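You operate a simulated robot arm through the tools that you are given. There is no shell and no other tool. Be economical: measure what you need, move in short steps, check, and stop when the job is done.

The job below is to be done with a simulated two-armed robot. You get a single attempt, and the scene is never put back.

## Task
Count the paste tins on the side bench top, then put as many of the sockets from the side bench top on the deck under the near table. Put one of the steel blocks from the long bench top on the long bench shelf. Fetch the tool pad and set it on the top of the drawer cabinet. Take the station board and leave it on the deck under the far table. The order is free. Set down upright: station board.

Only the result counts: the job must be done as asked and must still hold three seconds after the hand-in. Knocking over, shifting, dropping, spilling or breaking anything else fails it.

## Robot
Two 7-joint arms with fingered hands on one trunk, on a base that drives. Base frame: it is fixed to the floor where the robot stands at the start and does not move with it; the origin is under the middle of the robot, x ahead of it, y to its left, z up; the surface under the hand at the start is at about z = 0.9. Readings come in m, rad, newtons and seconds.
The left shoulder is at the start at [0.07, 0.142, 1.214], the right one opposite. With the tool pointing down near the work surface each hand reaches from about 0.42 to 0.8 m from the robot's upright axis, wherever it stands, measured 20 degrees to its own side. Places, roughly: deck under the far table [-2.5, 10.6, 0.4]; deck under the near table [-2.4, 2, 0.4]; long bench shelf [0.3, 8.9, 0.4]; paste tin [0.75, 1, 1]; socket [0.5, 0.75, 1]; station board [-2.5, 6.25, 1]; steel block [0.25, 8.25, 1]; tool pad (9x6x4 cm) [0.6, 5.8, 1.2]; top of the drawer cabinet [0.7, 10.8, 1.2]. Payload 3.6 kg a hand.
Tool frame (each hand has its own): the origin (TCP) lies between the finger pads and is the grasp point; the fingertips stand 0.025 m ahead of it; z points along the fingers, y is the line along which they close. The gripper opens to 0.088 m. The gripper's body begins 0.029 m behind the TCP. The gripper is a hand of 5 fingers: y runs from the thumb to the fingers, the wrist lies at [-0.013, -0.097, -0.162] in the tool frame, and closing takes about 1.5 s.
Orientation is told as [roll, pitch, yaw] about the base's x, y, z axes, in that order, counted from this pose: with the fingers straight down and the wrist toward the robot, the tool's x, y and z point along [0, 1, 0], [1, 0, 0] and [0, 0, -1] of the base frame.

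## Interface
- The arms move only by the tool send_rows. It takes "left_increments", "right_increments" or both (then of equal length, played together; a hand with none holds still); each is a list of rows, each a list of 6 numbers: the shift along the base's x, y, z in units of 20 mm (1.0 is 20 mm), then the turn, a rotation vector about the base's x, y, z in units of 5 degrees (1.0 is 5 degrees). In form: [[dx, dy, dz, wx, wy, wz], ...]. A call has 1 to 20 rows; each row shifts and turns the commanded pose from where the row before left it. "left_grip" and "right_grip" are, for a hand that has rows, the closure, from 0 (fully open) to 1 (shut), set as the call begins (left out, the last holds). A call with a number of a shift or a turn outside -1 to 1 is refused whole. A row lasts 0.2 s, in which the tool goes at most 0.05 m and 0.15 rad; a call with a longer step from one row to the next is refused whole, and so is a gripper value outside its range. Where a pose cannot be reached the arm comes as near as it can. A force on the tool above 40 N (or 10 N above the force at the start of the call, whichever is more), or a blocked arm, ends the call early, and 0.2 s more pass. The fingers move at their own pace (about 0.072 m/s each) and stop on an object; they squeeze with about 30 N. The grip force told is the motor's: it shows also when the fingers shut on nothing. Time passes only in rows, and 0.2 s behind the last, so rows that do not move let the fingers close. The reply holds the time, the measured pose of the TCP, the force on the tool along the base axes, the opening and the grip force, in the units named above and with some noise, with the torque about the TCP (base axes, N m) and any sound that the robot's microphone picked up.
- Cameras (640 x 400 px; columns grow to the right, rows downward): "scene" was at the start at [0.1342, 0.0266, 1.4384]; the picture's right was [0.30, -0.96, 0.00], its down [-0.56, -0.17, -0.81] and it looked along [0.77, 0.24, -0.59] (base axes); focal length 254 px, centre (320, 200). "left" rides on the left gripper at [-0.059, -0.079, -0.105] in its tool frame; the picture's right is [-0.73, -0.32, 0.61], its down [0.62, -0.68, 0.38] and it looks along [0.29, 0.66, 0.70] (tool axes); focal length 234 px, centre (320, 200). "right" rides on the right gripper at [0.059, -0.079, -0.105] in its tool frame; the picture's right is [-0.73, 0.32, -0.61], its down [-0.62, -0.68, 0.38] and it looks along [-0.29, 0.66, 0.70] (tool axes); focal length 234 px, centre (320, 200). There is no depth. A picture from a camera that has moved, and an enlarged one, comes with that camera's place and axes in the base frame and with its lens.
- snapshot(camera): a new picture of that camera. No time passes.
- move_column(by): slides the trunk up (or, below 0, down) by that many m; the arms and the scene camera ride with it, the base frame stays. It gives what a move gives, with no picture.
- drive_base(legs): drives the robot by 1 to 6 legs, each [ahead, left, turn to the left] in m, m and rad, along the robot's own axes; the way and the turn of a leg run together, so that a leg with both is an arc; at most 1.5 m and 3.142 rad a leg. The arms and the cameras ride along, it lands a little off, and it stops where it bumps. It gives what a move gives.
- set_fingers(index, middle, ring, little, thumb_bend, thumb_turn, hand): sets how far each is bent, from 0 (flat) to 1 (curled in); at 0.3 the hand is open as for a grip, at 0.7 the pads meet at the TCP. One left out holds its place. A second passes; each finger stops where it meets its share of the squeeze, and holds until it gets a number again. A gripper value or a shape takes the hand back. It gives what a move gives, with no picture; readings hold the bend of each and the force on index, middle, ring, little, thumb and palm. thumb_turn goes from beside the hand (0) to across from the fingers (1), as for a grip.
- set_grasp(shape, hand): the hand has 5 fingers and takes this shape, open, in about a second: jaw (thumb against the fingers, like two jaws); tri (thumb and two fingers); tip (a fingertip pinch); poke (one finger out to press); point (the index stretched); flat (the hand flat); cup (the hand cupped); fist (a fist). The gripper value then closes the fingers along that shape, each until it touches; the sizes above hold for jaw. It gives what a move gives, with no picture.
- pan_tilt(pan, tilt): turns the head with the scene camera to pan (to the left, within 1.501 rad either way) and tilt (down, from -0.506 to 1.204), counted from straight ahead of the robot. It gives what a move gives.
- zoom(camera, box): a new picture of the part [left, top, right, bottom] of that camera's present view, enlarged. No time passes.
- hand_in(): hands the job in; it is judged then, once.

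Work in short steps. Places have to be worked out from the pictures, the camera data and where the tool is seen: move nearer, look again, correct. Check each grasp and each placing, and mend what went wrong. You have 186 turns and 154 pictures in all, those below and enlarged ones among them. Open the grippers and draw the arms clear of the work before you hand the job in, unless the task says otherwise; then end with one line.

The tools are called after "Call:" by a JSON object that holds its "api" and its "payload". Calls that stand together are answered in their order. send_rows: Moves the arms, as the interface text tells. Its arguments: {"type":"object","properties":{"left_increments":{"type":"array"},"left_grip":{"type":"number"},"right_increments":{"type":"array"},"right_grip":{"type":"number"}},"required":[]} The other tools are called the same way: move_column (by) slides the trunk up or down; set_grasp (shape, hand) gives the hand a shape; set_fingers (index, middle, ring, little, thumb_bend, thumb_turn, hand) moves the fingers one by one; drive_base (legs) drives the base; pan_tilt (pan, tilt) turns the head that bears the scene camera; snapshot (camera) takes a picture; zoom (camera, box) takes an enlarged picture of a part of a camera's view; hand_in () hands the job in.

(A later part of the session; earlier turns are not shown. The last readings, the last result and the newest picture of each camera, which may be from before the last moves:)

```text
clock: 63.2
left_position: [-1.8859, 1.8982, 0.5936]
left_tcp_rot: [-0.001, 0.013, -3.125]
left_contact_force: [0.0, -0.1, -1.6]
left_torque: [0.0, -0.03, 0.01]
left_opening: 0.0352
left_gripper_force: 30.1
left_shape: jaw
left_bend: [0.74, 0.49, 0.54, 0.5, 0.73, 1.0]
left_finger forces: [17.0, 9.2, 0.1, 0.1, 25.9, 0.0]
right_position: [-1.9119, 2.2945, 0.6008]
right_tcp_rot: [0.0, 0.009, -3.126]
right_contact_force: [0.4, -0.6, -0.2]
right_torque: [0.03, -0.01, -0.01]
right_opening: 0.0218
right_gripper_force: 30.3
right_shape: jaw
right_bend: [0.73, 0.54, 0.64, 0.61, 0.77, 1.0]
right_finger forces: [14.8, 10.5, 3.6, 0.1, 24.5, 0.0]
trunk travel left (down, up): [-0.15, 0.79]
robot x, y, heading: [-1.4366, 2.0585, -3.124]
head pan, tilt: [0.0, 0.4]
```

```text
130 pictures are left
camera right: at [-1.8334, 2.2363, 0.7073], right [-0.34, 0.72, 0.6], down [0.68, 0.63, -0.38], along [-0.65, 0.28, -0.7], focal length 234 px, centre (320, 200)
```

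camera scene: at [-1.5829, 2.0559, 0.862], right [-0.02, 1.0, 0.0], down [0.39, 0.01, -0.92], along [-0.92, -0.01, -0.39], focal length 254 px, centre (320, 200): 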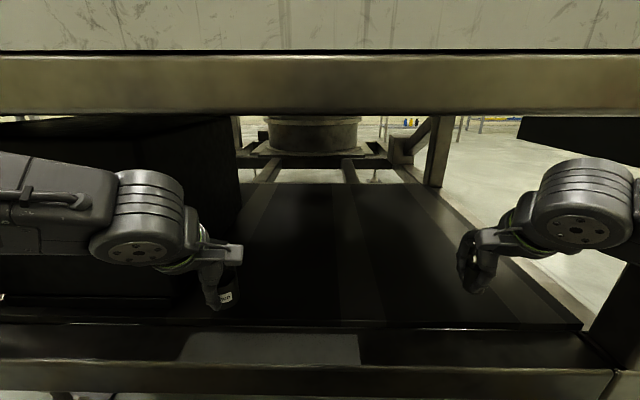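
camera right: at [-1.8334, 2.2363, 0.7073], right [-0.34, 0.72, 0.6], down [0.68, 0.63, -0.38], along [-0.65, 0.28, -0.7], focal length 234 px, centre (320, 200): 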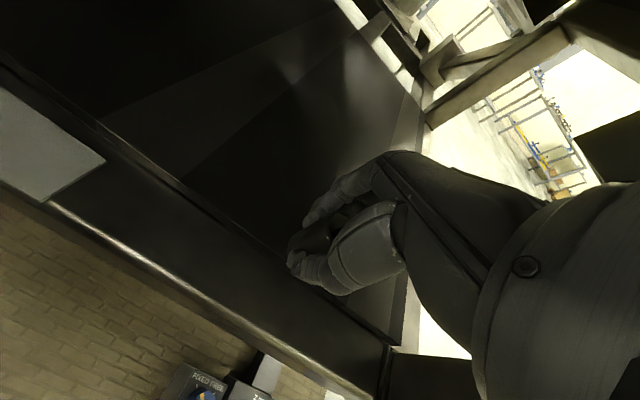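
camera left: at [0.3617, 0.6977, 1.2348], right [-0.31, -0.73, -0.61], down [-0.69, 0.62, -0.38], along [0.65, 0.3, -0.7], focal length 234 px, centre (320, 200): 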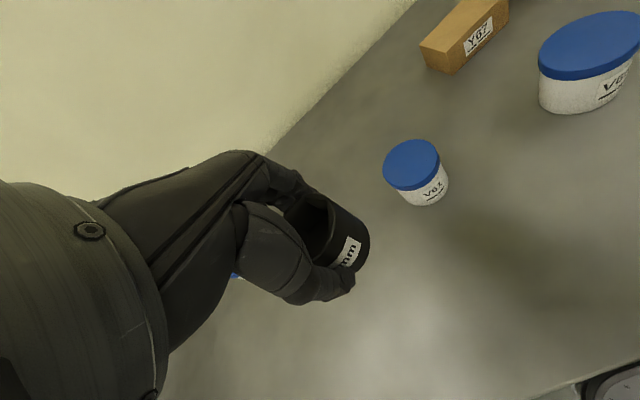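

The deck plate starts near x = -1.975 at z ≈ 0.41. I extend both hands under the table to x ≈ -2.12 at height 0.6.

Call:
{"api": "send_rows", "payload": {"left_increments": [[-0.98, 0.15, 0, 0, 0, 0], [-0.98, 0.15, 0, 0, 0, 0], [-0.98, 0.15, 0, 0, 0, 0], [-0.98, 0.15, 0, 0, 0, 0], [-0.98, 0.15, 0, 0, 0, 0], [-0.98, 0.15, 0, 0, 0, 0], [-0.98, 0.15, 0, 0, 0, 0], [-0.98, 0.15, 0, 0, 0, 0], [-0.98, 0.15, 0, 0, 0, 0], [-0.98, 0.15, 0, 0, 0, 0], [-0.98, 0.15, 0, 0, 0, 0], [-0.98, 0.15, 0, 0, 0, 0]], "right_increments": [[-0.88, 0, 0, 0, 0, 0], [-0.88, 0, 0, 0, 0, 0], [-0.88, 0, 0, 0, 0, 0], [-0.88, 0, 0, 0, 0, 0], [-0.88, 0, 0, 0, 0, 0], [-0.88, 0, 0, 0, 0, 0], [-0.88, 0, 0, 0, 0, 0], [-0.88, 0, 0, 0, 0, 0], [-0.88, 0, 0, 0, 0, 0], [-0.88, 0, 0, 0, 0, 0], [-0.88, 0, 0, 0, 0, 0], [-0.88, 0, 0, 0, 0, 0]]}}

Call:
{"api": "send_rows", "payload": {"left_increments": [[0, 0, -1, 0, 0, 0], [0, 0, -1, 0, 0, 0], [0, 0, -1, 0, 0, 0], [0, 0, -1, 0, 0, 0], [0, 0, -1, 0, 0, 0], [0, 0, -1, 0, 0, 0]], "right_increments": [[0, 0, -1, 0, 0, 0], [0, 0, -1, 0, 0, 0], [0, 0, -1, 0, 0, 0], [0, 0, -1, 0, 0, 0], [0, 0, -1, 0, 0, 0], [0, 0, -1, 0, 0, 0]]}}

Call:
{"api": "snapshot", "payload": {"camera": "scene"}}

```text
clock: 65.8
left_position: [-2.0761, 1.8934, 0.5838]
left_tcp_rot: [-0.002, 0.009, -3.125]
left_contact_force: [0.5, 0.1, -2.1]
left_torque: [0.04, 0.0, 0.0]
left_opening: 0.035
left_gripper_force: 29.7
left_shape: jaw
left_bend: [0.74, 0.49, 0.54, 0.5, 0.74, 1.0]
left_finger forces: [17.0, 9.1, 0.0, 0.0, 25.6, 0.0]
left hand out of reach, approached as far as the arm can: row 9, 10, 11, 12
right_position: [-2.1258, 2.2951, 0.599]
right_tcp_rot: [0.0, 0.01, -3.125]
right_contact_force: [-0.1, 0.0, -0.8]
right_torque: [0.0, -0.01, 0.0]
right_opening: 0.022
right_gripper_force: 30.0
right_shape: jaw
right_bend: [0.73, 0.54, 0.64, 0.61, 0.77, 1.0]
right_finger forces: [14.4, 10.7, 3.9, 0.1, 24.5, 0.0]
trunk travel left (down, up): [-0.15, 0.79]
robot x, y, heading: [-1.4406, 2.0565, -3.127]
head pan, tilt: [0.0, 0.4]
```

```text
clock: 67.2
left_position: [-2.068, 1.8882, 0.4713]
left_tcp_rot: [0.0, 0.011, -3.126]
left_contact_force: [-0.6, 0.2, -1.5]
left_torque: [0.02, 0.01, 0.01]
left_opening: 0.0351
left_gripper_force: 29.9
left_shape: jaw
left_bend: [0.74, 0.49, 0.54, 0.5, 0.74, 1.0]
left_finger forces: [17.1, 9.0, 0.0, 0.1, 25.5, 0.0]
left hand out of reach, approached as far as the arm can: row 5, 6
right_position: [-2.1252, 2.2955, 0.4791]
right_tcp_rot: [-0.001, 0.01, -3.127]
right_contact_force: [-0.5, -0.5, -0.2]
right_torque: [0.01, 0.03, 0.01]
right_opening: 0.022
right_gripper_force: 30.0
right_shape: jaw
right_bend: [0.73, 0.54, 0.64, 0.61, 0.77, 1.0]
right_finger forces: [14.2, 10.8, 4.0, 0.0, 24.3, 0.1]
trunk travel left (down, up): [-0.15, 0.79]
robot x, y, heading: [-1.4433, 2.0597, -3.129]
head pan, tilt: [0.0, 0.4]
```

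```text
129 pictures are left
camera scene: at [-1.5827, 2.0559, 0.8621], right [-0.02, 1.0, 0.0], down [0.39, 0.01, -0.92], along [-0.92, -0.01, -0.39], focal length 254 px, centre (320, 200)
```

scene: 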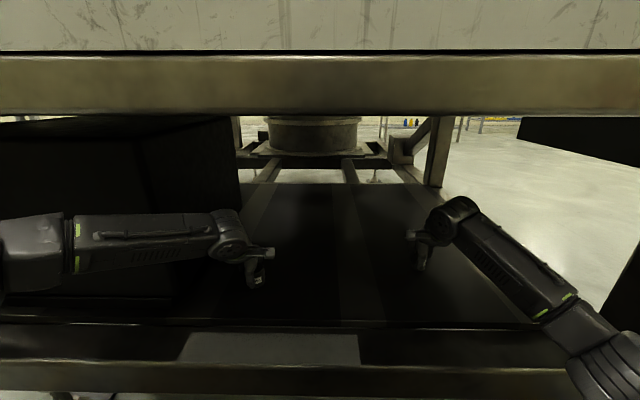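

Both hands are over the deck about 3–4 cm above release height. I lower carefully, pulling the left back a touch since it is at the end of its reach.

Call:
{"api": "send_rows", "payload": {"left_increments": [[0.5, 0, -0.3, 0, 0, 0], [0.3, 0, -0.4, 0, 0, 0], [0, 0, -0.4, 0, 0, 0], [0, 0, -0.4, 0, 0, 0]], "right_increments": [[0, 0, -0.45, 0, 0, 0], [0, 0, -0.45, 0, 0, 0], [0, 0, -0.45, 0, 0, 0], [0, 0, -0.45, 0, 0, 0]]}}

Call:
{"api": "snapshot", "payload": {"camera": "right"}}

Call:
{"api": "snapshot", "payload": {"camera": "left"}}

```text
clock: 67.9
left_position: [-2.0537, 1.8904, 0.4651]
left_tcp_rot: [-0.005, -0.02, -3.126]
left_contact_force: [-1.9, -3.2, 30.8]
left_torque: [-0.01, 0.29, 0.03]
left_opening: 0.0393
left_gripper_force: 30.1
left_shape: jaw
left_bend: [0.74, 0.46, 0.54, 0.5, 0.77, 1.0]
left_finger forces: [19.1, 12.9, 0.1, 0.0, 29.8, 0.1]
right_position: [-2.1251, 2.2958, 0.4695]
right_tcp_rot: [0.004, -0.019, -3.126]
right_contact_force: [3.2, -0.1, 27.2]
right_torque: [0.07, 0.08, 0.04]
right_opening: 0.0236
right_gripper_force: 30.6
right_shape: jaw
right_bend: [0.74, 0.54, 0.72, 0.61, 0.77, 0.99]
right_finger forces: [16.3, 11.8, 5.1, 0.1, 30.0, 0.0]
trunk travel left (down, up): [-0.15, 0.79]
robot x, y, heading: [-1.4391, 2.0572, -3.127]
head pan, tilt: [0.0, 0.4]
stopped in row 3 (left hand): the force on the tool passed its limit at 45 N (the readings are from after the stop); the commanded pose is now the measured one
```

```text
128 pictures are left
camera right: at [-2.0425, 2.2373, 0.5737], right [-0.32, 0.72, 0.61], down [0.66, 0.63, -0.4], along [-0.67, 0.28, -0.68], focal length 234 px, centre (320, 200)
```

right: 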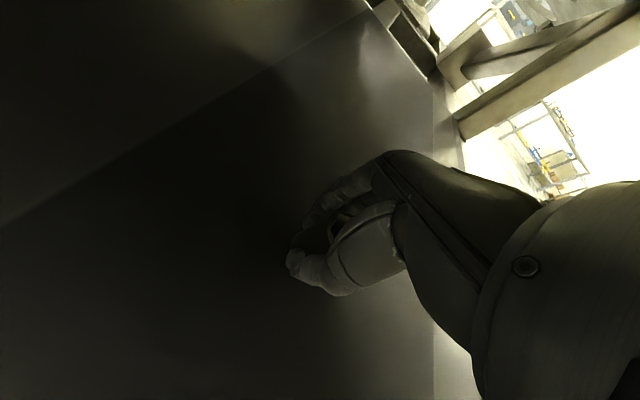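

```text
127 pictures are left
camera left: at [-1.9742, 1.9507, 0.5688], right [0.3, 0.73, -0.61], down [0.68, -0.61, -0.4], along [-0.67, -0.3, -0.69], focal length 234 px, centre (320, 200)
```

left: 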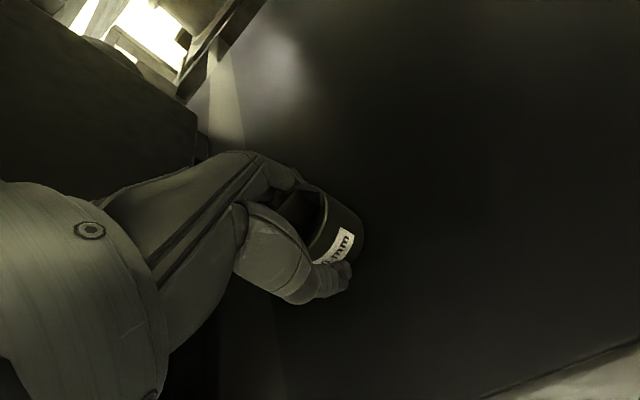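

Both sockets touch the deck (forces near 30 N). I ease up slightly and open both hands.

Call:
{"api": "send_rows", "payload": {"left_increments": [[0, 0, 0.12, 0, 0, 0], [0, 0, 0, 0, 0, 0]], "right_increments": [[0, 0, 0.12, 0, 0, 0], [0, 0, 0, 0, 0, 0]]}}

Call:
{"api": "send_rows", "payload": {"left_increments": [[0, 0, 0, 0, 0, 0], [0, 0, 0, 0, 0, 0], [0, 0, 0, 0, 0, 0], [0, 0, 0, 0, 0, 0], [0, 0, 0, 0, 0, 0], [0, 0, 0, 0, 0, 0], [0, 0, 0, 0, 0, 0]], "right_increments": [[0, 0, 0, 0, 0, 0], [0, 0, 0, 0, 0, 0], [0, 0, 0, 0, 0, 0], [0, 0, 0, 0, 0, 0], [0, 0, 0, 0, 0, 0], [0, 0, 0, 0, 0, 0], [0, 0, 0, 0, 0, 0]], "left_grip": 0, "right_grip": 0}}

Call:
{"api": "snapshot", "payload": {"camera": "right"}}

Call:
{"api": "snapshot", "payload": {"camera": "left"}}

```text
clock: 68.5
left_position: [-2.054, 1.891, 0.4657]
left_tcp_rot: [-0.004, -0.014, -3.127]
left_contact_force: [-6.9, -1.9, 37.5]
left_torque: [-0.07, 0.55, 0.04]
left_opening: 0.0398
left_gripper_force: 30.3
left_shape: jaw
left_bend: [0.74, 0.46, 0.54, 0.5, 0.77, 1.0]
left_finger forces: [21.0, 15.0, 0.1, 0.0, 27.7, 0.0]
right_position: [-2.1244, 2.2953, 0.4701]
right_tcp_rot: [0.004, -0.015, -3.126]
right_contact_force: [1.0, 0.2, 30.3]
right_torque: [0.03, 0.16, 0.06]
right_opening: 0.0238
right_gripper_force: 29.7
right_shape: jaw
right_bend: [0.74, 0.54, 0.72, 0.61, 0.77, 0.99]
right_finger forces: [16.9, 12.4, 5.1, 0.1, 29.8, 0.0]
trunk travel left (down, up): [-0.15, 0.79]
robot x, y, heading: [-1.4388, 2.0601, -3.128]
head pan, tilt: [0.0, 0.4]
```

```text
clock: 69.0
left_position: [-2.0548, 1.8925, 0.463]
left_tcp_rot: [-0.006, -0.013, -3.128]
left_contact_force: [3.2, 0.7, 17.3]
left_torque: [-0.16, 0.91, 0.02]
left_opening: 0.0862
left_gripper_force: 0.1
left_shape: jaw
left_bend: [0.3, 0.3, 0.3, 0.3, 0.3, 0.98]
left_finger forces: [0.3, 17.8, 0.0, 0.1, 0.0, 0.0]
right_position: [-2.1263, 2.2952, 0.4643]
right_tcp_rot: [0.004, -0.01, -3.127]
right_contact_force: [3.5, 0.5, 15.9]
right_torque: [0.14, 0.61, -0.03]
right_opening: 0.0842
right_gripper_force: 0.1
right_shape: jaw
right_bend: [0.3, 0.3, 0.3, 0.3, 0.3, 0.98]
right_finger forces: [0.0, 15.2, 0.1, 0.0, 0.1, 0.1]
trunk travel left (down, up): [-0.15, 0.79]
robot x, y, heading: [-1.4401, 2.0548, -3.129]
head pan, tilt: [0.0, 0.4]
stopped in row 2 (left hand): the force on the tool passed its limit at 49 N (the readings are from after the stop); the commanded pose is now the measured one
```

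```text
126 pictures are left
camera right: at [-2.0447, 2.2373, 0.5688], right [-0.33, 0.72, 0.61], down [0.67, 0.63, -0.39], along [-0.67, 0.28, -0.69], focal length 234 px, centre (320, 200)
```

right: 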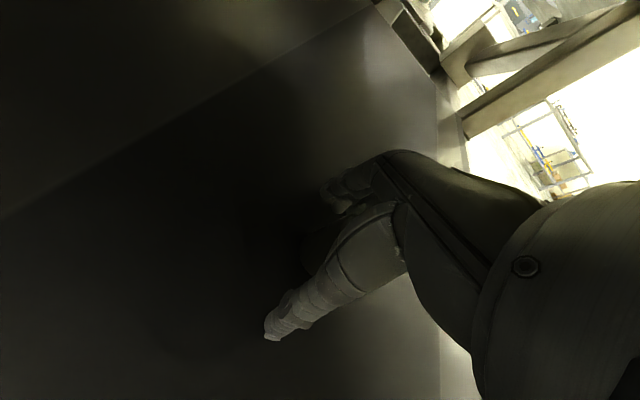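

```text
125 pictures are left
camera left: at [-1.9756, 1.9515, 0.5659], right [0.3, 0.73, -0.61], down [0.68, -0.61, -0.4], along [-0.66, -0.29, -0.69], focal length 234 px, centre (320, 200)
```

left: 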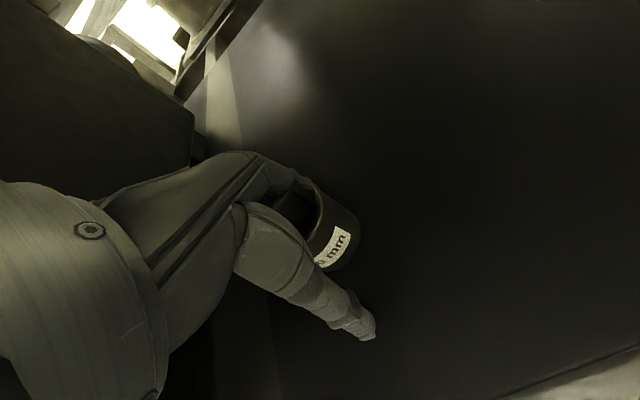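

Both hands are open and the sockets are standing; a middle finger is still pressing on each side, so I raise both hands straight up.

Call:
{"api": "send_rows", "payload": {"left_increments": [[0, 0, 0.3, 0, 0, 0], [0, 0, 0.5, 0, 0, 0], [0, 0, 1, 0, 0, 0], [0, 0, 1, 0, 0, 0], [0, 0, 1, 0, 0, 0], [0, 0, 1, 0, 0, 0], [0, 0, 1, 0, 0, 0], [0, 0, 1, 0, 0, 0]], "right_increments": [[0, 0, 0.3, 0, 0, 0], [0, 0, 0.5, 0, 0, 0], [0, 0, 1, 0, 0, 0], [0, 0, 1, 0, 0, 0], [0, 0, 1, 0, 0, 0], [0, 0, 1, 0, 0, 0], [0, 0, 1, 0, 0, 0], [0, 0, 1, 0, 0, 0]]}}

Call:
{"api": "snapshot", "payload": {"camera": "right"}}

Call:
{"api": "snapshot", "payload": {"camera": "left"}}

```text
clock: 70.8
left_position: [-2.0579, 1.892, 0.5935]
left_tcp_rot: [-0.004, -0.006, -3.126]
left_contact_force: [-0.2, -1.1, -0.3]
left_torque: [0.04, -0.01, -0.01]
left_opening: 0.088
left_gripper_force: 0.1
left_shape: jaw
left_bend: [0.3, 0.3, 0.3, 0.3, 0.3, 0.98]
left_finger forces: [0.0, 0.0, 0.1, 0.1, 0.1, 0.1]
right_position: [-2.1268, 2.2936, 0.5943]
right_tcp_rot: [0.004, 0.0, -3.125]
right_contact_force: [0.1, 0.2, -0.2]
right_torque: [-0.03, -0.01, 0.01]
right_opening: 0.0877
right_gripper_force: 0.1
right_shape: jaw
right_bend: [0.3, 0.3, 0.3, 0.3, 0.3, 0.98]
right_finger forces: [0.0, 0.1, 0.0, 0.1, 0.0, 0.0]
trunk travel left (down, up): [-0.15, 0.79]
robot x, y, heading: [-1.4391, 2.0544, -3.124]
head pan, tilt: [0.0, 0.4]
```

```text
124 pictures are left
camera right: at [-2.0473, 2.2359, 0.6998], right [-0.33, 0.72, 0.61], down [0.67, 0.63, -0.39], along [-0.66, 0.28, -0.7], focal length 234 px, centre (320, 200)
```

right: 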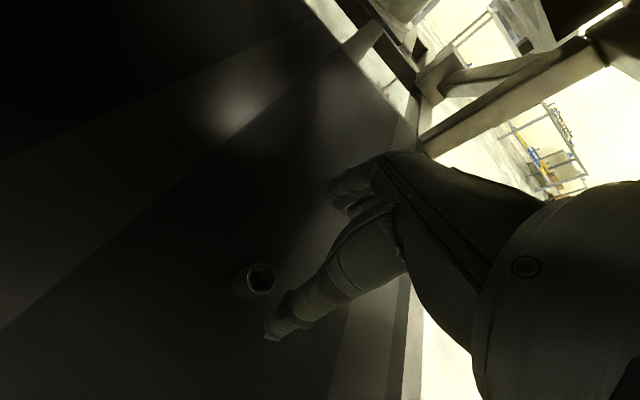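

```text
123 pictures are left
camera left: at [-1.979, 1.9518, 0.6979], right [0.31, 0.73, -0.61], down [0.69, -0.61, -0.39], along [-0.66, -0.3, -0.69], focal length 234 px, centre (320, 200)
```

left: 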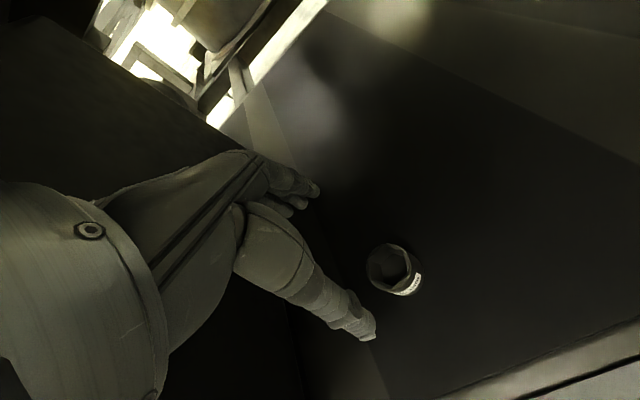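

Both sockets stand upright on the deck. I draw the hands back out, back the base off and raise the trunk.

Call:
{"api": "send_rows", "payload": {"left_increments": [[1, 0, 0, 0, 0, 0], [1, 0, 0, 0, 0, 0], [1, 0, 0, 0, 0, 0], [1, 0, 0, 0, 0, 0], [1, 0, 0, 0, 0, 0], [1, 0, 0, 0, 0, 0], [1, 0, 0, 0, 0, 0], [1, 0, 0, 0, 0, 0], [1, 0, 0, 0, 0, 0]], "right_increments": [[1, 0, 0, 0, 0, 0], [1, 0, 0, 0, 0, 0], [1, 0, 0, 0, 0, 0], [1, 0, 0, 0, 0, 0], [1, 0, 0, 0, 0, 0], [1, 0, 0, 0, 0, 0], [1, 0, 0, 0, 0, 0], [1, 0, 0, 0, 0, 0], [1, 0, 0, 0, 0, 0]]}}

Call:
{"api": "drive_base", "payload": {"legs": [[-0.6, 0, 0]]}}

Call:
{"api": "move_column", "payload": {"by": 0.4}}

Call:
{"api": "move_column", "payload": {"by": 0.2}}

```text
clock: 72.8
left_position: [-1.8764, 1.8912, 0.5968]
left_tcp_rot: [-0.006, -0.005, -3.126]
left_contact_force: [-0.3, 0.4, 0.6]
left_torque: [0.01, 0.02, 0.0]
left_opening: 0.0879
left_gripper_force: 0.1
left_shape: jaw
left_bend: [0.3, 0.3, 0.3, 0.3, 0.3, 0.98]
left_finger forces: [0.0, 0.1, 0.0, 0.1, 0.0, 0.0]
right_position: [-1.9477, 2.2955, 0.5949]
right_tcp_rot: [0.002, -0.003, -3.127]
right_contact_force: [0.2, -0.6, 1.2]
right_torque: [0.03, 0.02, 0.0]
right_opening: 0.0876
right_gripper_force: 0.0
right_shape: jaw
right_bend: [0.3, 0.3, 0.3, 0.3, 0.3, 0.98]
right_finger forces: [0.0, 0.0, 0.0, 0.0, 0.0, 0.0]
trunk travel left (down, up): [-0.15, 0.79]
robot x, y, heading: [-1.4425, 2.0596, -3.125]
head pan, tilt: [0.0, 0.4]
```

```text
clock: 76.3
left_position: [-1.2621, 1.903, 0.5949]
left_tcp_rot: [-0.004, -0.004, -3.137]
left_contact_force: [-0.2, 0.0, 0.6]
left_torque: [0.01, 0.0, -0.02]
left_opening: 0.0877
left_gripper_force: 0.0
left_shape: jaw
left_bend: [0.3, 0.3, 0.3, 0.3, 0.3, 0.98]
left_finger forces: [0.0, 0.1, 0.1, 0.1, 0.1, 0.1]
right_position: [-1.3292, 2.3069, 0.5932]
right_tcp_rot: [0.002, -0.003, -3.141]
right_contact_force: [0.8, 0.1, -0.1]
right_torque: [0.02, 0.0, -0.01]
right_opening: 0.0875
right_gripper_force: 0.1
right_shape: jaw
right_bend: [0.3, 0.3, 0.3, 0.3, 0.3, 0.98]
right_finger forces: [0.0, 0.1, 0.1, 0.0, 0.0, 0.0]
trunk travel left (down, up): [-0.15, 0.79]
robot x, y, heading: [-0.8244, 2.0649, -3.136]
head pan, tilt: [0.0, 0.4]
```

```text
clock: 80.1
left_position: [-1.2608, 1.9036, 0.9926]
left_tcp_rot: [-0.007, -0.004, -3.139]
left_contact_force: [-0.1, -0.2, 0.4]
left_torque: [-0.01, -0.01, 0.01]
left_opening: 0.0876
left_gripper_force: 0.0
left_shape: jaw
left_bend: [0.3, 0.3, 0.3, 0.3, 0.3, 0.98]
left_finger forces: [0.0, 0.0, 0.1, 0.0, 0.0, 0.0]
right_position: [-1.3303, 2.3058, 0.9932]
right_tcp_rot: [0.002, 0.0, -3.139]
right_contact_force: [-0.1, 0.0, 0.2]
right_torque: [0.03, 0.01, 0.01]
right_opening: 0.0877
right_gripper_force: 0.0
right_shape: jaw
right_bend: [0.3, 0.3, 0.3, 0.3, 0.3, 0.98]
right_finger forces: [0.1, 0.0, 0.1, 0.1, 0.1, 0.1]
trunk travel left (down, up): [-0.55, 0.39]
robot x, y, heading: [-0.824, 2.0631, -3.139]
head pan, tilt: [0.0, 0.4]
```

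```text
clock: 82.3
left_position: [-1.2617, 1.9027, 1.1926]
left_tcp_rot: [-0.004, -0.005, -3.139]
left_contact_force: [-0.1, -0.2, 0.6]
left_torque: [0.01, 0.01, -0.02]
left_opening: 0.0879
left_gripper_force: 0.1
left_shape: jaw
left_bend: [0.3, 0.3, 0.3, 0.3, 0.3, 0.98]
left_finger forces: [0.0, 0.0, 0.0, 0.1, 0.0, 0.0]
right_position: [-1.3303, 2.3079, 1.1941]
right_tcp_rot: [0.002, -0.003, -3.138]
right_contact_force: [0.6, -0.2, -0.1]
right_torque: [-0.02, -0.02, 0.02]
right_opening: 0.0877
right_gripper_force: 0.0
right_shape: jaw
right_bend: [0.3, 0.3, 0.3, 0.3, 0.3, 0.98]
right_finger forces: [0.1, 0.0, 0.0, 0.0, 0.0, 0.1]
trunk travel left (down, up): [-0.75, 0.19]
robot x, y, heading: [-0.8251, 2.0653, -3.135]
head pan, tilt: [0.0, 0.4]
```

Hands are clear. I drive back to the bench, in front of the third socket at about (0.475, 0.176).

Call:
{"api": "drive_base", "payload": {"legs": [[0, 0, 1.567], [1.4, 0, 0], [0.41, 0, 0], [0, 0, 1.57], [0.78, 0, 0]]}}

Call:
{"api": "pan_tilt", "payload": {"pan": 0.0, "tilt": 0.9}}

Call:
{"api": "snapshot", "payload": {"camera": "scene"}}

```text
clock: 102.7
left_position: [0.3984, 0.3915, 1.1942]
left_tcp_rot: [-0.006, -0.006, 0.002]
left_contact_force: [-0.8, 0.0, -0.7]
left_torque: [0.01, -0.04, 0.02]
left_opening: 0.0878
left_gripper_force: 0.0
left_shape: jaw
left_bend: [0.3, 0.3, 0.3, 0.3, 0.3, 0.98]
left_finger forces: [0.0, 0.0, 0.0, 0.0, 0.0, 0.0]
right_position: [0.4678, -0.0121, 1.194]
right_tcp_rot: [0.002, 0.001, -0.001]
right_contact_force: [0.5, 0.4, 0.7]
right_torque: [0.02, 0.0, -0.01]
right_opening: 0.0877
right_gripper_force: 0.0
right_shape: jaw
right_bend: [0.3, 0.3, 0.3, 0.3, 0.3, 0.98]
right_finger forces: [0.0, 0.0, 0.0, 0.0, 0.0, 0.0]
trunk travel left (down, up): [-0.75, 0.19]
robot x, y, heading: [-0.0391, 0.2306, -0.004]
head pan, tilt: [0.0, 0.4]
```

```text
clock: 103.6
left_position: [0.3987, 0.3911, 1.1943]
left_tcp_rot: [-0.005, -0.004, 0.001]
left_contact_force: [0.5, 0.7, -0.2]
left_torque: [0.0, 0.04, 0.0]
left_opening: 0.0879
left_gripper_force: 0.1
left_shape: jaw
left_bend: [0.3, 0.3, 0.3, 0.3, 0.3, 0.98]
left_finger forces: [0.1, 0.0, 0.1, 0.1, 0.1, 0.0]
right_position: [0.4672, -0.0121, 1.1926]
right_tcp_rot: [0.002, 0.0, 0.001]
right_contact_force: [-0.1, -0.2, 1.0]
right_torque: [-0.01, 0.01, 0.01]
right_opening: 0.0877
right_gripper_force: 0.0
right_shape: jaw
right_bend: [0.3, 0.3, 0.3, 0.3, 0.3, 0.98]
right_finger forces: [0.1, 0.0, 0.0, 0.0, 0.0, 0.0]
trunk travel left (down, up): [-0.75, 0.19]
robot x, y, heading: [-0.0387, 0.2288, 0.003]
head pan, tilt: [0.0, 0.901]
```

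```text
122 pictures are left
camera scene: at [0.0886, 0.2327, 1.4161], right [0.0, -1.0, 0.0], down [-0.78, 0.0, -0.62], along [0.62, 0.0, -0.78], focal length 254 px, centre (320, 200)
```

scene: 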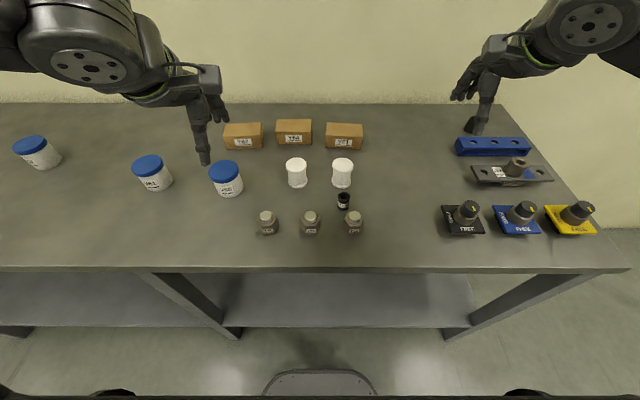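

I zoom on the socket and its neighbours to judge the clearances.

Call:
{"api": "zoom", "payload": {"camera": "scene", "box": [280, 140, 400, 250]}}

```text
3.64 times, centred on (340, 195) of scene
camera zoom: at [0.0886, 0.2327, 1.4161], right [0.0, -1.0, 0.0], down [-0.78, 0.0, -0.62], along [0.62, 0.0, -0.78], focal length 922 px, centre (247, 218)
```

zoom: 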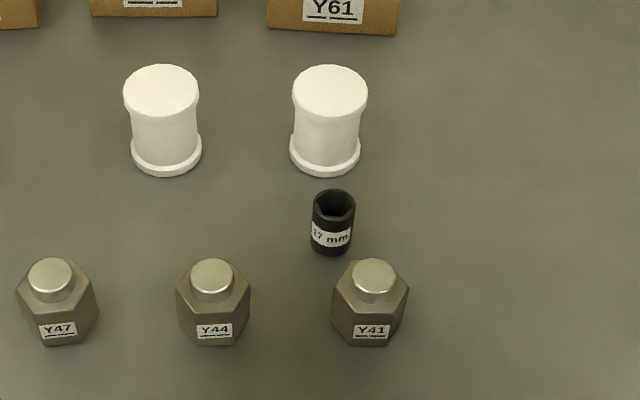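

The socket is 3 cm wide at (0.479, 0.174), with about 4.5 cm free to the nut side and 5.4 cm to the spool. I will pinch across y with the three-finger shape, so I take that shape and turn the right hand 90° while moving it beside the spot at height.

Call:
{"api": "set_grasp", "payload": {"hand": "right", "shape": "tri"}}

Call:
{"api": "send_rows", "payload": {"right_increments": [[0, 0.5, 0, 0, 0, 1], [0, 0.5, 0, 0, 0, 1], [0, 0.5, 0, 0, 0, 1], [0, 0.5, 0, 0, 0, 1], [0, 0.5, 0, 0, 0, 1], [0, 0.5, 0, 0, 0, 1], [0, 0.5, 0, 0, 0, 1], [0, 0.5, 0, 0, 0, 1], [0, 0.5, 0, 0, 0, 1], [0, 0.5, 0, 0, 0, 1], [0, 0.5, 0, 0, 0, 1], [0, 0.5, 0, 0, 0, 1], [0, 0.5, 0, 0, 0, 1], [0, 0.5, 0, 0, 0, 1], [0, 0.5, 0, 0, 0, 1], [0, 0.5, 0, 0, 0, 1], [0, 0.5, 0, 0, 0, 1], [0, 0.5, 0, 0, 0, 1]]}}

Call:
{"api": "snapshot", "payload": {"camera": "right"}}

Call:
{"api": "snapshot", "payload": {"camera": "scene"}}

```text
clock: 104.5
left_position: [0.3991, 0.3918, 1.1934]
left_tcp_rot: [-0.005, -0.006, 0.003]
left_contact_force: [-0.6, -0.3, -0.1]
left_torque: [-0.02, -0.03, 0.0]
left_opening: 0.0879
left_gripper_force: 0.0
left_shape: jaw
left_bend: [0.3, 0.3, 0.3, 0.3, 0.3, 0.98]
left_finger forces: [0.1, 0.0, 0.1, 0.0, 0.1, 0.0]
right_position: [0.4677, -0.0127, 1.1929]
right_tcp_rot: [0.001, -0.001, 0.003]
right_contact_force: [-0.1, 0.1, 0.2]
right_torque: [0.01, 0.0, -0.01]
right_opening: 0.0878
right_gripper_force: 0.0
right_shape: tri
right_bend: [0.3, 0.3, 0.99, 0.99, 0.3, 0.98]
right_finger forces: [0.0, 0.1, 0.0, 0.0, 0.1, 0.0]
trunk travel left (down, up): [-0.75, 0.19]
robot x, y, heading: [-0.0364, 0.2307, -0.0]
head pan, tilt: [0.0, 0.901]
```

```text
clock: 108.3
left_position: [0.4011, 0.392, 1.1926]
left_tcp_rot: [-0.006, -0.005, 0.002]
left_contact_force: [0.1, 0.0, -0.1]
left_torque: [-0.03, -0.03, 0.05]
left_opening: 0.088
left_gripper_force: 0.1
left_shape: jaw
left_bend: [0.3, 0.3, 0.3, 0.3, 0.3, 0.98]
left_finger forces: [0.1, 0.1, 0.0, 0.0, 0.1, 0.0]
right_position: [0.4672, 0.1682, 1.1954]
right_tcp_rot: [0.0, 0.0, 1.575]
right_contact_force: [0.2, 0.3, -0.4]
right_torque: [0.02, 0.0, 0.03]
right_opening: 0.0877
right_gripper_force: 0.0
right_shape: tri
right_bend: [0.3, 0.3, 0.99, 0.99, 0.3, 0.98]
right_finger forces: [0.0, 0.0, 0.0, 0.0, 0.0, 0.0]
trunk travel left (down, up): [-0.75, 0.19]
robot x, y, heading: [-0.0395, 0.2278, 0.001]
head pan, tilt: [0.0, 0.901]
```

```text
120 pictures are left
camera right: at [0.4091, 0.0875, 1.3002], right [0.73, 0.32, 0.61], down [0.62, -0.68, -0.39], along [0.29, 0.66, -0.7], focal length 234 px, centre (320, 200)
```

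right: 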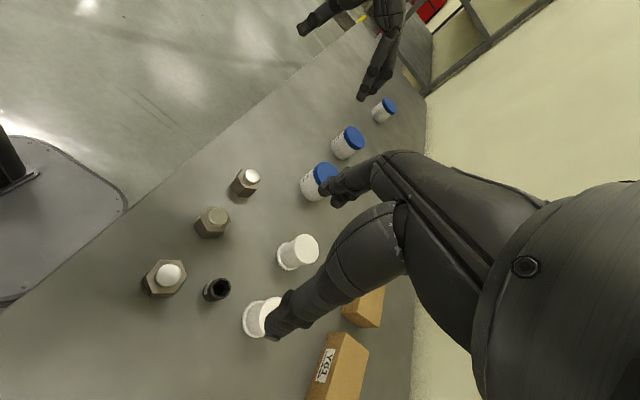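

```text
119 pictures are left
camera scene: at [0.089, 0.2334, 1.416], right [0.0, -1.0, 0.0], down [-0.78, 0.0, -0.62], along [0.62, 0.0, -0.78], focal length 254 px, centre (320, 200)
```

scene: 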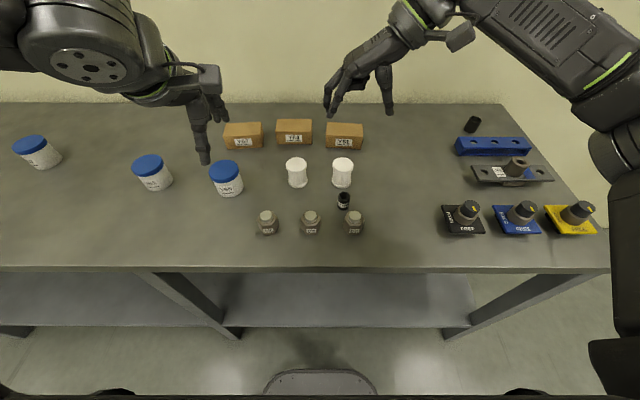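

The shape is right: ring and little curled away. I move to (0.479, 0.174) and down to z ≈ 1.03 for a check.

Call:
{"api": "send_rows", "payload": {"right_increments": [[0.07, 0.035, -1, 0, 0, 0], [0.07, 0.035, -1, 0, 0, 0], [0.07, 0.035, -1, 0, 0, 0], [0.07, 0.035, -1, 0, 0, 0], [0.07, 0.035, -1, 0, 0, 0], [0.07, 0.035, -1, 0, 0, 0], [0.07, 0.035, -1, 0, 0, 0], [0.07, 0.035, -1, 0, 0, 0]]}}

Call:
{"api": "snapshot", "payload": {"camera": "right"}}

Call:
{"api": "zoom", "payload": {"camera": "scene", "box": [260, 110, 440, 250]}}

```text
clock: 110.1
left_position: [0.3999, 0.3921, 1.1939]
left_tcp_rot: [-0.004, -0.006, 0.001]
left_contact_force: [0.0, 0.1, 1.1]
left_torque: [-0.04, 0.0, -0.03]
left_opening: 0.0876
left_gripper_force: 0.1
left_shape: jaw
left_bend: [0.3, 0.3, 0.3, 0.3, 0.3, 0.98]
left_finger forces: [0.0, 0.1, 0.0, 0.0, 0.0, 0.0]
right_position: [0.4786, 0.172, 1.0328]
right_tcp_rot: [0.002, -0.003, 1.572]
right_contact_force: [0.2, 0.2, -0.1]
right_torque: [0.01, 0.02, 0.0]
right_opening: 0.0879
right_gripper_force: 0.0
right_shape: tri
right_bend: [0.3, 0.3, 0.99, 0.99, 0.3, 0.98]
right_finger forces: [0.1, 0.1, 0.0, 0.1, 0.0, 0.1]
trunk travel left (down, up): [-0.75, 0.19]
robot x, y, heading: [-0.0399, 0.2306, 0.001]
head pan, tilt: [0.0, 0.901]
```

```text
118 pictures are left
camera right: at [0.4202, 0.0926, 1.139], right [0.73, 0.32, 0.61], down [0.62, -0.68, -0.39], along [0.29, 0.66, -0.7], focal length 234 px, centre (320, 200)
```

right: 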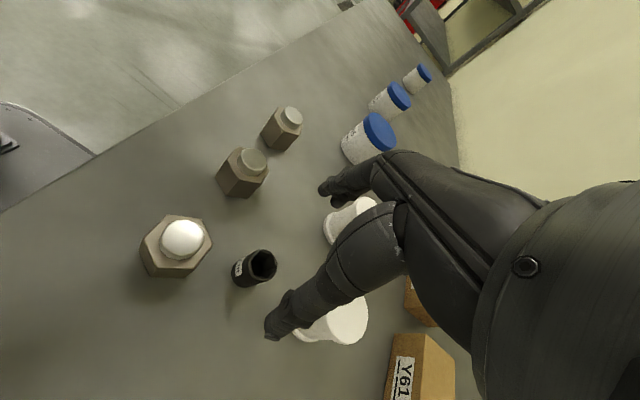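

```text
2.86 times, centred on (350, 180) of scene
camera zoom: at [0.089, 0.2327, 1.416], right [0.0, -1.0, 0.0], down [-0.78, 0.0, -0.62], along [0.62, 0.0, -0.78], focal length 724 px, centre (234, 257)
```

zoom: 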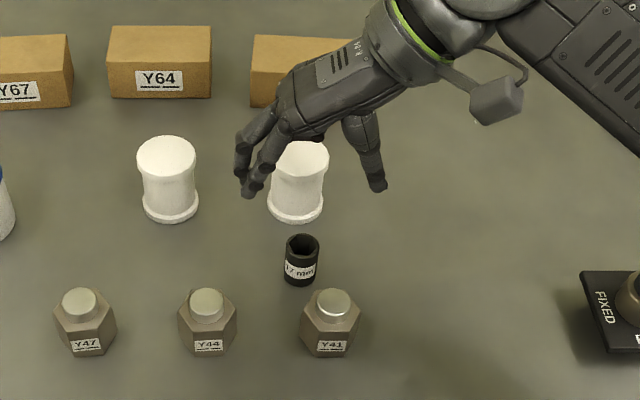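

Socket confirmed at (0.480, 0.176). I descend most of the way, biased slightly off the spool, and look again.

Call:
{"api": "send_rows", "payload": {"right_increments": [[-0.05, 0.03, -0.9, 0, 0, 0], [-0.05, 0.03, -0.9, 0, 0, 0], [-0.05, 0.03, -0.9, 0, 0, 0], [0, 0, -0.7, 0, 0, 0]]}}

Call:
{"api": "snapshot", "payload": {"camera": "right"}}

Call:
{"api": "zoom", "payload": {"camera": "scene", "box": [260, 110, 440, 250]}}

```text
clock: 111.1
left_position: [0.4002, 0.3917, 1.1942]
left_tcp_rot: [-0.005, -0.005, 0.001]
left_contact_force: [0.0, -0.1, -0.2]
left_torque: [-0.02, 0.03, -0.02]
left_opening: 0.0879
left_gripper_force: 0.1
left_shape: jaw
left_bend: [0.3, 0.3, 0.3, 0.3, 0.3, 0.98]
left_finger forces: [0.1, 0.1, 0.1, 0.0, 0.0, 0.0]
right_position: [0.4772, 0.176, 0.9662]
right_tcp_rot: [0.005, -0.001, 1.573]
right_contact_force: [-0.4, -0.2, -0.4]
right_torque: [0.01, -0.01, -0.03]
right_opening: 0.088
right_gripper_force: 0.1
right_shape: tri
right_bend: [0.3, 0.3, 0.99, 0.99, 0.3, 0.98]
right_finger forces: [0.0, 0.0, 0.0, 0.0, 0.0, 0.0]
trunk travel left (down, up): [-0.75, 0.19]
robot x, y, heading: [-0.0404, 0.2326, 0.006]
head pan, tilt: [0.0, 0.901]
```

```text
116 pictures are left
camera right: at [0.4193, 0.0951, 1.0716], right [0.73, 0.32, 0.61], down [0.62, -0.68, -0.39], along [0.29, 0.66, -0.7], focal length 234 px, centre (320, 200)
```

right: 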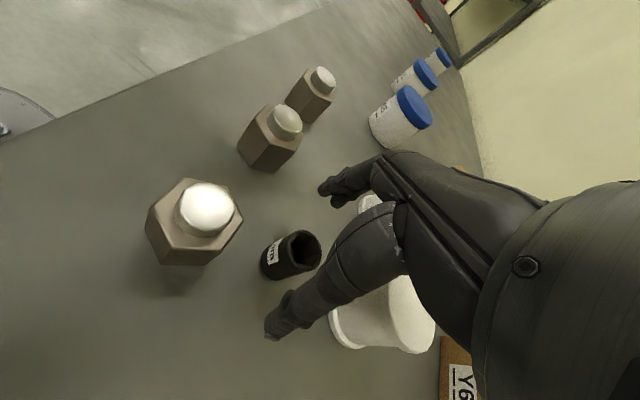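

```text
2.86 times, centred on (350, 180) of scene
camera zoom: at [0.089, 0.2328, 1.416], right [0.0, -1.0, 0.0], down [-0.78, 0.0, -0.62], along [0.62, 0.0, -0.78], focal length 724 px, centre (234, 257)
```

zoom: 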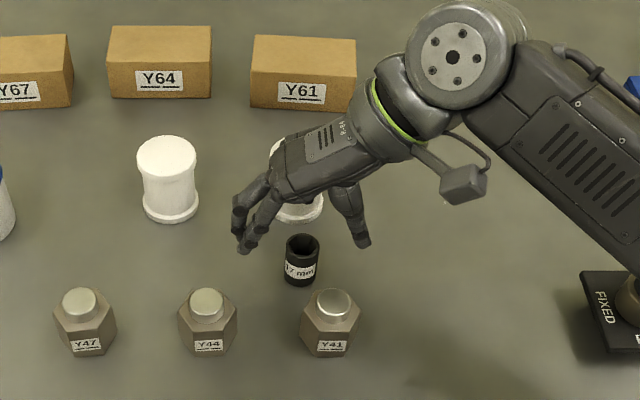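

The index rides at the TCP, so ring and little would hang over the spool — too tight. The other socket at (0.80, -0.27) has about 9 cm to the blue bar and is far safer, so I lift off, turn the hand back and reposition for that one.

Call:
{"api": "send_rows", "payload": {"right_increments": [[0, 0, 1, 0, 0, 0], [0, 0, 1, 0, 0, 0], [0, 0, 1, 0, 0, 0], [0, 0, 1, 0, 0, 0], [0, 0, 1, 0, 0, 0], [0, 0, 1, 0, 0, 0], [0, 0, 1, 0, 0, 0], [0, 0, 1, 0, 0, 0], [0, 0, 1, 0, 0, 0], [0, 0, 1, 0, 0, 0], [0, 0, 1, 0, 0, 0]]}}

Call:
{"api": "send_rows", "payload": {"right_increments": [[0, -0.5, 0, 0, 0, -1], [0, -0.5, 0, 0, 0, -1], [0, -0.5, 0, 0, 0, -1], [0, -0.5, 0, 0, 0, -1], [0, -0.5, 0, 0, 0, -1], [0, -0.5, 0, 0, 0, -1], [0, -0.5, 0, 0, 0, -1], [0, -0.5, 0, 0, 0, -1], [0, -0.5, 0, 0, 0, -1], [0, -0.5, 0, 0, 0, -1], [0, -0.5, 0, 0, 0, -1], [0, -0.5, 0, 0, 0, -1], [0, -0.5, 0, 0, 0, -1], [0, -0.5, 0, 0, 0, -1], [0, -0.5, 0, 0, 0, -1], [0, -0.5, 0, 0, 0, -1], [0, -0.5, 0, 0, 0, -1], [0, -0.5, 0, 0, 0, -1]]}}

Call:
{"api": "set_grasp", "payload": {"hand": "right", "shape": "jaw"}}

Call:
{"api": "drive_base", "payload": {"legs": [[0.0, -0.33, 0], [0.1, 0, 0]]}}

Call:
{"api": "pan_tilt", "payload": {"pan": -0.3, "tilt": 0.7}}

Call:
{"api": "snapshot", "payload": {"camera": "scene"}}

```text
clock: 113.5
left_position: [0.3988, 0.3918, 1.1929]
left_tcp_rot: [-0.006, -0.005, 0.003]
left_contact_force: [1.1, 0.8, 0.0]
left_torque: [-0.02, 0.0, -0.01]
left_opening: 0.088
left_gripper_force: 0.1
left_shape: jaw
left_bend: [0.3, 0.3, 0.3, 0.3, 0.3, 0.98]
left_finger forces: [0.1, 0.1, 0.1, 0.0, 0.0, 0.0]
right_position: [0.476, 0.1755, 1.1856]
right_tcp_rot: [0.004, 0.001, 1.574]
right_contact_force: [0.8, -0.2, 0.3]
right_torque: [0.0, 0.04, -0.01]
right_opening: 0.0876
right_gripper_force: 0.1
right_shape: tri
right_bend: [0.3, 0.3, 0.99, 0.99, 0.3, 0.98]
right_finger forces: [0.1, 0.0, 0.1, 0.0, 0.0, 0.1]
trunk travel left (down, up): [-0.75, 0.19]
robot x, y, heading: [-0.04, 0.2334, 0.001]
head pan, tilt: [0.0, 0.901]
```

```text
clock: 117.3
left_position: [0.3993, 0.3933, 1.1939]
left_tcp_rot: [-0.006, -0.004, 0.001]
left_contact_force: [0.9, 0.2, 0.1]
left_torque: [-0.05, 0.0, 0.03]
left_opening: 0.088
left_gripper_force: 0.1
left_shape: jaw
left_bend: [0.3, 0.3, 0.3, 0.3, 0.3, 0.98]
left_finger forces: [0.0, 0.1, 0.1, 0.0, 0.0, 0.0]
right_position: [0.4762, -0.0038, 1.1857]
right_tcp_rot: [0.003, 0.0, 0.002]
right_contact_force: [0.1, 0.1, 0.0]
right_torque: [-0.01, 0.0, 0.04]
right_opening: 0.0874
right_gripper_force: 0.0
right_shape: tri
right_bend: [0.3, 0.3, 0.99, 0.99, 0.3, 0.98]
right_finger forces: [0.1, 0.0, 0.0, 0.1, 0.0, 0.0]
trunk travel left (down, up): [-0.75, 0.19]
robot x, y, heading: [-0.0373, 0.2341, -0.003]
head pan, tilt: [0.0, 0.901]
```

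```text
clock: 118.2
left_position: [0.3987, 0.3924, 1.1928]
left_tcp_rot: [-0.005, -0.004, 0.002]
left_contact_force: [0.0, -0.1, -0.2]
left_torque: [0.0, 0.03, 0.02]
left_opening: 0.0879
left_gripper_force: 0.0
left_shape: jaw
left_bend: [0.3, 0.3, 0.3, 0.3, 0.3, 0.98]
left_finger forces: [0.0, 0.0, 0.0, 0.0, 0.0, 0.1]
right_position: [0.4753, -0.0035, 1.185]
right_tcp_rot: [0.003, 0.001, 0.002]
right_contact_force: [-0.2, 0.3, -0.2]
right_torque: [-0.01, -0.01, 0.0]
right_opening: 0.0879
right_gripper_force: 0.0
right_shape: jaw
right_bend: [0.3, 0.3, 0.3, 0.3, 0.3, 0.98]
right_finger forces: [0.1, 0.0, 0.0, 0.0, 0.0, 0.1]
trunk travel left (down, up): [-0.75, 0.19]
robot x, y, heading: [-0.0357, 0.2342, 0.004]
head pan, tilt: [0.0, 0.901]
```

```text
clock: 121.1
left_position: [0.5016, 0.0649, 1.1949]
left_tcp_rot: [-0.004, -0.008, 0.006]
left_contact_force: [0.2, -0.1, -0.4]
left_torque: [0.04, 0.0, 0.0]
left_opening: 0.0878
left_gripper_force: 0.0
left_shape: jaw
left_bend: [0.3, 0.3, 0.3, 0.3, 0.3, 0.98]
left_finger forces: [0.1, 0.0, 0.0, 0.0, 0.0, 0.0]
right_position: [0.5784, -0.3311, 1.1861]
right_tcp_rot: [0.005, -0.002, 0.008]
right_contact_force: [0.6, -0.1, 0.2]
right_torque: [0.0, 0.03, 0.02]
right_opening: 0.0875
right_gripper_force: 0.1
right_shape: jaw
right_bend: [0.3, 0.3, 0.3, 0.3, 0.3, 0.98]
right_finger forces: [0.0, 0.1, 0.1, 0.1, 0.0, 0.1]
trunk travel left (down, up): [-0.75, 0.19]
robot x, y, heading: [0.0691, -0.0972, 0.008]
head pan, tilt: [0.0, 0.901]
```

```text
clock: 121.9
left_position: [0.5035, 0.0661, 1.1938]
left_tcp_rot: [-0.005, -0.006, 0.007]
left_contact_force: [0.3, 0.3, 0.1]
left_torque: [0.03, -0.02, 0.01]
left_opening: 0.0877
left_gripper_force: 0.1
left_shape: jaw
left_bend: [0.3, 0.3, 0.3, 0.3, 0.3, 0.98]
left_finger forces: [0.0, 0.1, 0.1, 0.0, 0.0, 0.0]
right_position: [0.5806, -0.329, 1.1851]
right_tcp_rot: [0.0, -0.001, 0.007]
right_contact_force: [-0.4, -1.3, 0.1]
right_torque: [0.03, -0.03, -0.03]
right_opening: 0.0878
right_gripper_force: 0.1
right_shape: jaw
right_bend: [0.3, 0.3, 0.3, 0.3, 0.3, 0.98]
right_finger forces: [0.0, 0.1, 0.0, 0.0, 0.1, 0.0]
trunk travel left (down, up): [-0.75, 0.19]
robot x, y, heading: [0.0692, -0.0969, 0.011]
head pan, tilt: [-0.3, 0.7]
```

```text
114 pictures are left
camera scene: at [0.1991, -0.1195, 1.432], right [-0.29, -0.96, 0.0], down [-0.62, 0.19, -0.76], along [0.73, -0.22, -0.65], focal length 254 px, centre (320, 200)
```

scene: 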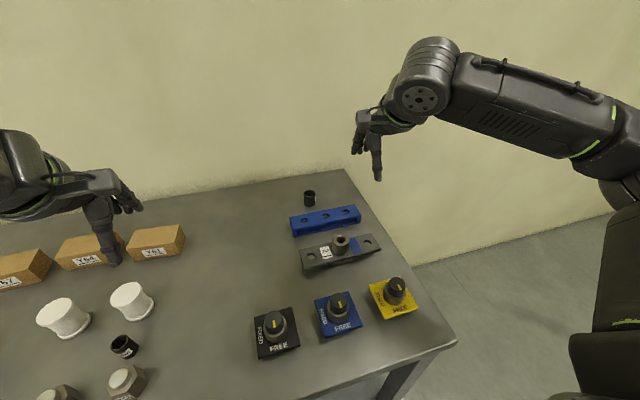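

Socket D is at (0.799, -0.264); the bar's back edge is at x ≈ 0.70. I move the right hand above it.

Call:
{"api": "send_rows", "payload": {"right_increments": [[0.995, 0.295, -0.7, 0, 0, 0], [0.995, 0.295, -0.7, 0, 0, 0], [0.995, 0.295, -0.7, 0, 0, 0], [0.995, 0.295, -0.7, 0, 0, 0], [0.995, 0.295, -0.7, 0, 0, 0], [0.995, 0.295, -0.7, 0, 0, 0], [0.995, 0.295, -0.7, 0, 0, 0], [0.995, 0.295, -0.7, 0, 0, 0], [0.995, 0.295, -0.7, 0, 0, 0], [0.995, 0.295, -0.7, 0, 0, 0], [0.995, 0.295, -0.7, 0, 0, 0]]}}

Call:
{"api": "snapshot", "payload": {"camera": "right"}}

```text
clock: 124.3
left_position: [0.5028, 0.0673, 1.1928]
left_tcp_rot: [-0.005, -0.005, 0.007]
left_contact_force: [-0.7, -0.5, 0.4]
left_torque: [0.02, 0.02, 0.0]
left_opening: 0.0879
left_gripper_force: 0.2
left_shape: jaw
left_bend: [0.3, 0.3, 0.3, 0.3, 0.3, 0.98]
left_finger forces: [0.0, 0.1, 0.2, 0.1, 0.0, 0.0]
right_position: [0.7999, -0.2646, 1.0303]
right_tcp_rot: [0.002, 0.0, 0.009]
right_contact_force: [-0.3, -0.1, -0.5]
right_torque: [-0.01, 0.01, 0.0]
right_opening: 0.088
right_gripper_force: 0.1
right_shape: jaw
right_bend: [0.3, 0.3, 0.3, 0.3, 0.3, 0.98]
right_finger forces: [0.0, 0.1, 0.0, 0.1, 0.0, 0.0]
trunk travel left (down, up): [-0.75, 0.19]
robot x, y, heading: [0.0664, -0.0968, 0.012]
head pan, tilt: [-0.3, 0.7]
```

```text
113 pictures are left
camera right: at [0.7201, -0.2062, 1.136], right [0.33, -0.72, 0.61], down [-0.68, -0.63, -0.38], along [0.66, -0.28, -0.7], focal length 234 px, centre (320, 200)
```

right: 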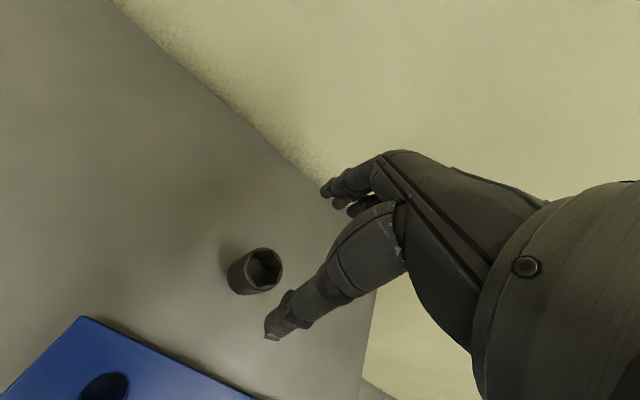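

The socket is right beneath at (0.799, -0.266). I descend, close, and lift.

Call:
{"api": "send_rows", "payload": {"right_increments": [[0, 0, -0.96, 0, 0, 0], [0, 0, -0.96, 0, 0, 0], [0, 0, -0.96, 0, 0, 0], [0, 0, -0.96, 0, 0, 0], [0, 0, -0.96, 0, 0, 0]]}}

Call:
{"api": "send_rows", "payload": {"right_increments": [[0, 0, 0, 0, 0, 0], [0, 0, 0, 0, 0, 0], [0, 0, 0, 0, 0, 0], [0, 0, 0, 0, 0, 0], [0, 0, 0, 0, 0, 0], [0, 0, 0, 0, 0, 0], [0, 0, 0, 0, 0, 0], [0, 0, 0, 0, 0, 0]], "right_grip": 1}}

Call:
{"api": "send_rows", "payload": {"right_increments": [[0, 0, 1, 0, 0, 0], [0, 0, 1, 0, 0, 0], [0, 0, 1, 0, 0, 0], [0, 0, 1, 0, 0, 0], [0, 0, 1, 0, 0, 0], [0, 0, 1, 0, 0, 0], [0, 0, 1, 0, 0, 0], [0, 0, 1, 0, 0, 0], [0, 0, 1, 0, 0, 0], [0, 0, 1, 0, 0, 0], [0, 0, 1, 0, 0, 0], [0, 0, 1, 0, 0, 0]]}}

Call:
{"api": "snapshot", "payload": {"camera": "right"}}

```text
clock: 125.5
left_position: [0.503, 0.0663, 1.1938]
left_tcp_rot: [-0.005, -0.006, 0.008]
left_contact_force: [0.6, 0.2, -0.5]
left_torque: [0.01, -0.01, 0.01]
left_opening: 0.0876
left_gripper_force: 0.1
left_shape: jaw
left_bend: [0.3, 0.3, 0.3, 0.3, 0.3, 0.98]
left_finger forces: [0.0, 0.0, 0.0, 0.0, 0.0, 0.0]
right_position: [0.7996, -0.2648, 0.9346]
right_tcp_rot: [0.001, -0.002, 0.008]
right_contact_force: [0.6, -0.3, -0.3]
right_torque: [0.0, -0.01, 0.0]
right_opening: 0.0879
right_gripper_force: 0.1
right_shape: jaw
right_bend: [0.3, 0.3, 0.3, 0.3, 0.3, 0.98]
right_finger forces: [0.1, 0.1, 0.0, 0.1, 0.0, 0.0]
trunk travel left (down, up): [-0.75, 0.19]
robot x, y, heading: [0.0688, -0.0987, 0.007]
head pan, tilt: [-0.3, 0.7]
```

```text
clock: 127.3
left_position: [0.5018, 0.0669, 1.1942]
left_tcp_rot: [-0.005, -0.005, 0.007]
left_contact_force: [-0.6, 0.0, 0.0]
left_torque: [0.02, -0.03, -0.02]
left_opening: 0.0877
left_gripper_force: 0.1
left_shape: jaw
left_bend: [0.3, 0.3, 0.3, 0.3, 0.3, 0.98]
left_finger forces: [0.0, 0.0, 0.1, 0.0, 0.0, 0.0]
right_position: [0.7989, -0.265, 0.9346]
right_tcp_rot: [0.001, 0.0, 0.007]
right_contact_force: [0.1, -0.6, 0.0]
right_torque: [-0.05, -0.01, 0.03]
right_opening: 0.0299
right_gripper_force: 29.9
right_shape: jaw
right_bend: [0.74, 0.5, 0.56, 0.53, 0.75, 1.0]
right_finger forces: [15.4, 9.9, 0.0, 0.0, 25.5, 0.0]
trunk travel left (down, up): [-0.75, 0.19]
robot x, y, heading: [0.0629, -0.098, 0.006]
head pan, tilt: [-0.3, 0.7]
```

```text
clock: 129.9
left_position: [0.502, 0.066, 1.1936]
left_tcp_rot: [-0.007, -0.005, 0.007]
left_contact_force: [0.9, 0.0, -0.3]
left_torque: [0.03, 0.01, -0.01]
left_opening: 0.0878
left_gripper_force: 0.1
left_shape: jaw
left_bend: [0.3, 0.3, 0.3, 0.3, 0.3, 0.98]
left_finger forces: [0.0, 0.0, 0.1, 0.0, 0.0, 0.1]
right_position: [0.7977, -0.2645, 1.1777]
right_tcp_rot: [0.002, -0.002, 0.008]
right_contact_force: [-1.1, 0.3, -1.5]
right_torque: [0.0, 0.02, -0.01]
right_opening: 0.0297
right_gripper_force: 30.0
right_shape: jaw
right_bend: [0.74, 0.5, 0.56, 0.53, 0.75, 1.0]
right_finger forces: [15.4, 10.0, 0.0, 0.0, 25.5, 0.0]
trunk travel left (down, up): [-0.75, 0.19]
robot x, y, heading: [0.0684, -0.0955, 0.013]
head pan, tilt: [-0.3, 0.7]
```

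```text
112 pictures are left
camera right: at [0.7181, -0.2076, 1.2824], right [0.33, -0.73, 0.61], down [-0.68, -0.63, -0.39], along [0.66, -0.28, -0.7], focal length 234 px, centre (320, 200)
```

right: 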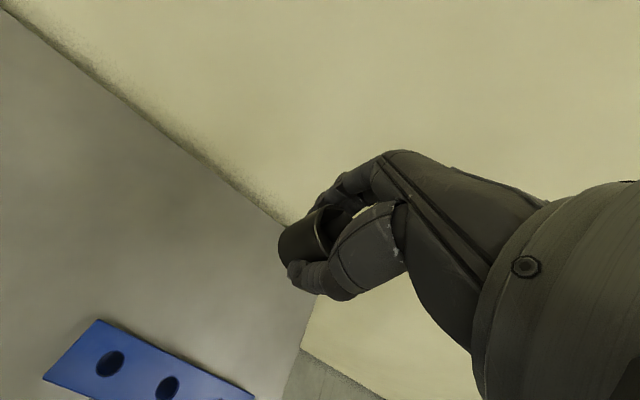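

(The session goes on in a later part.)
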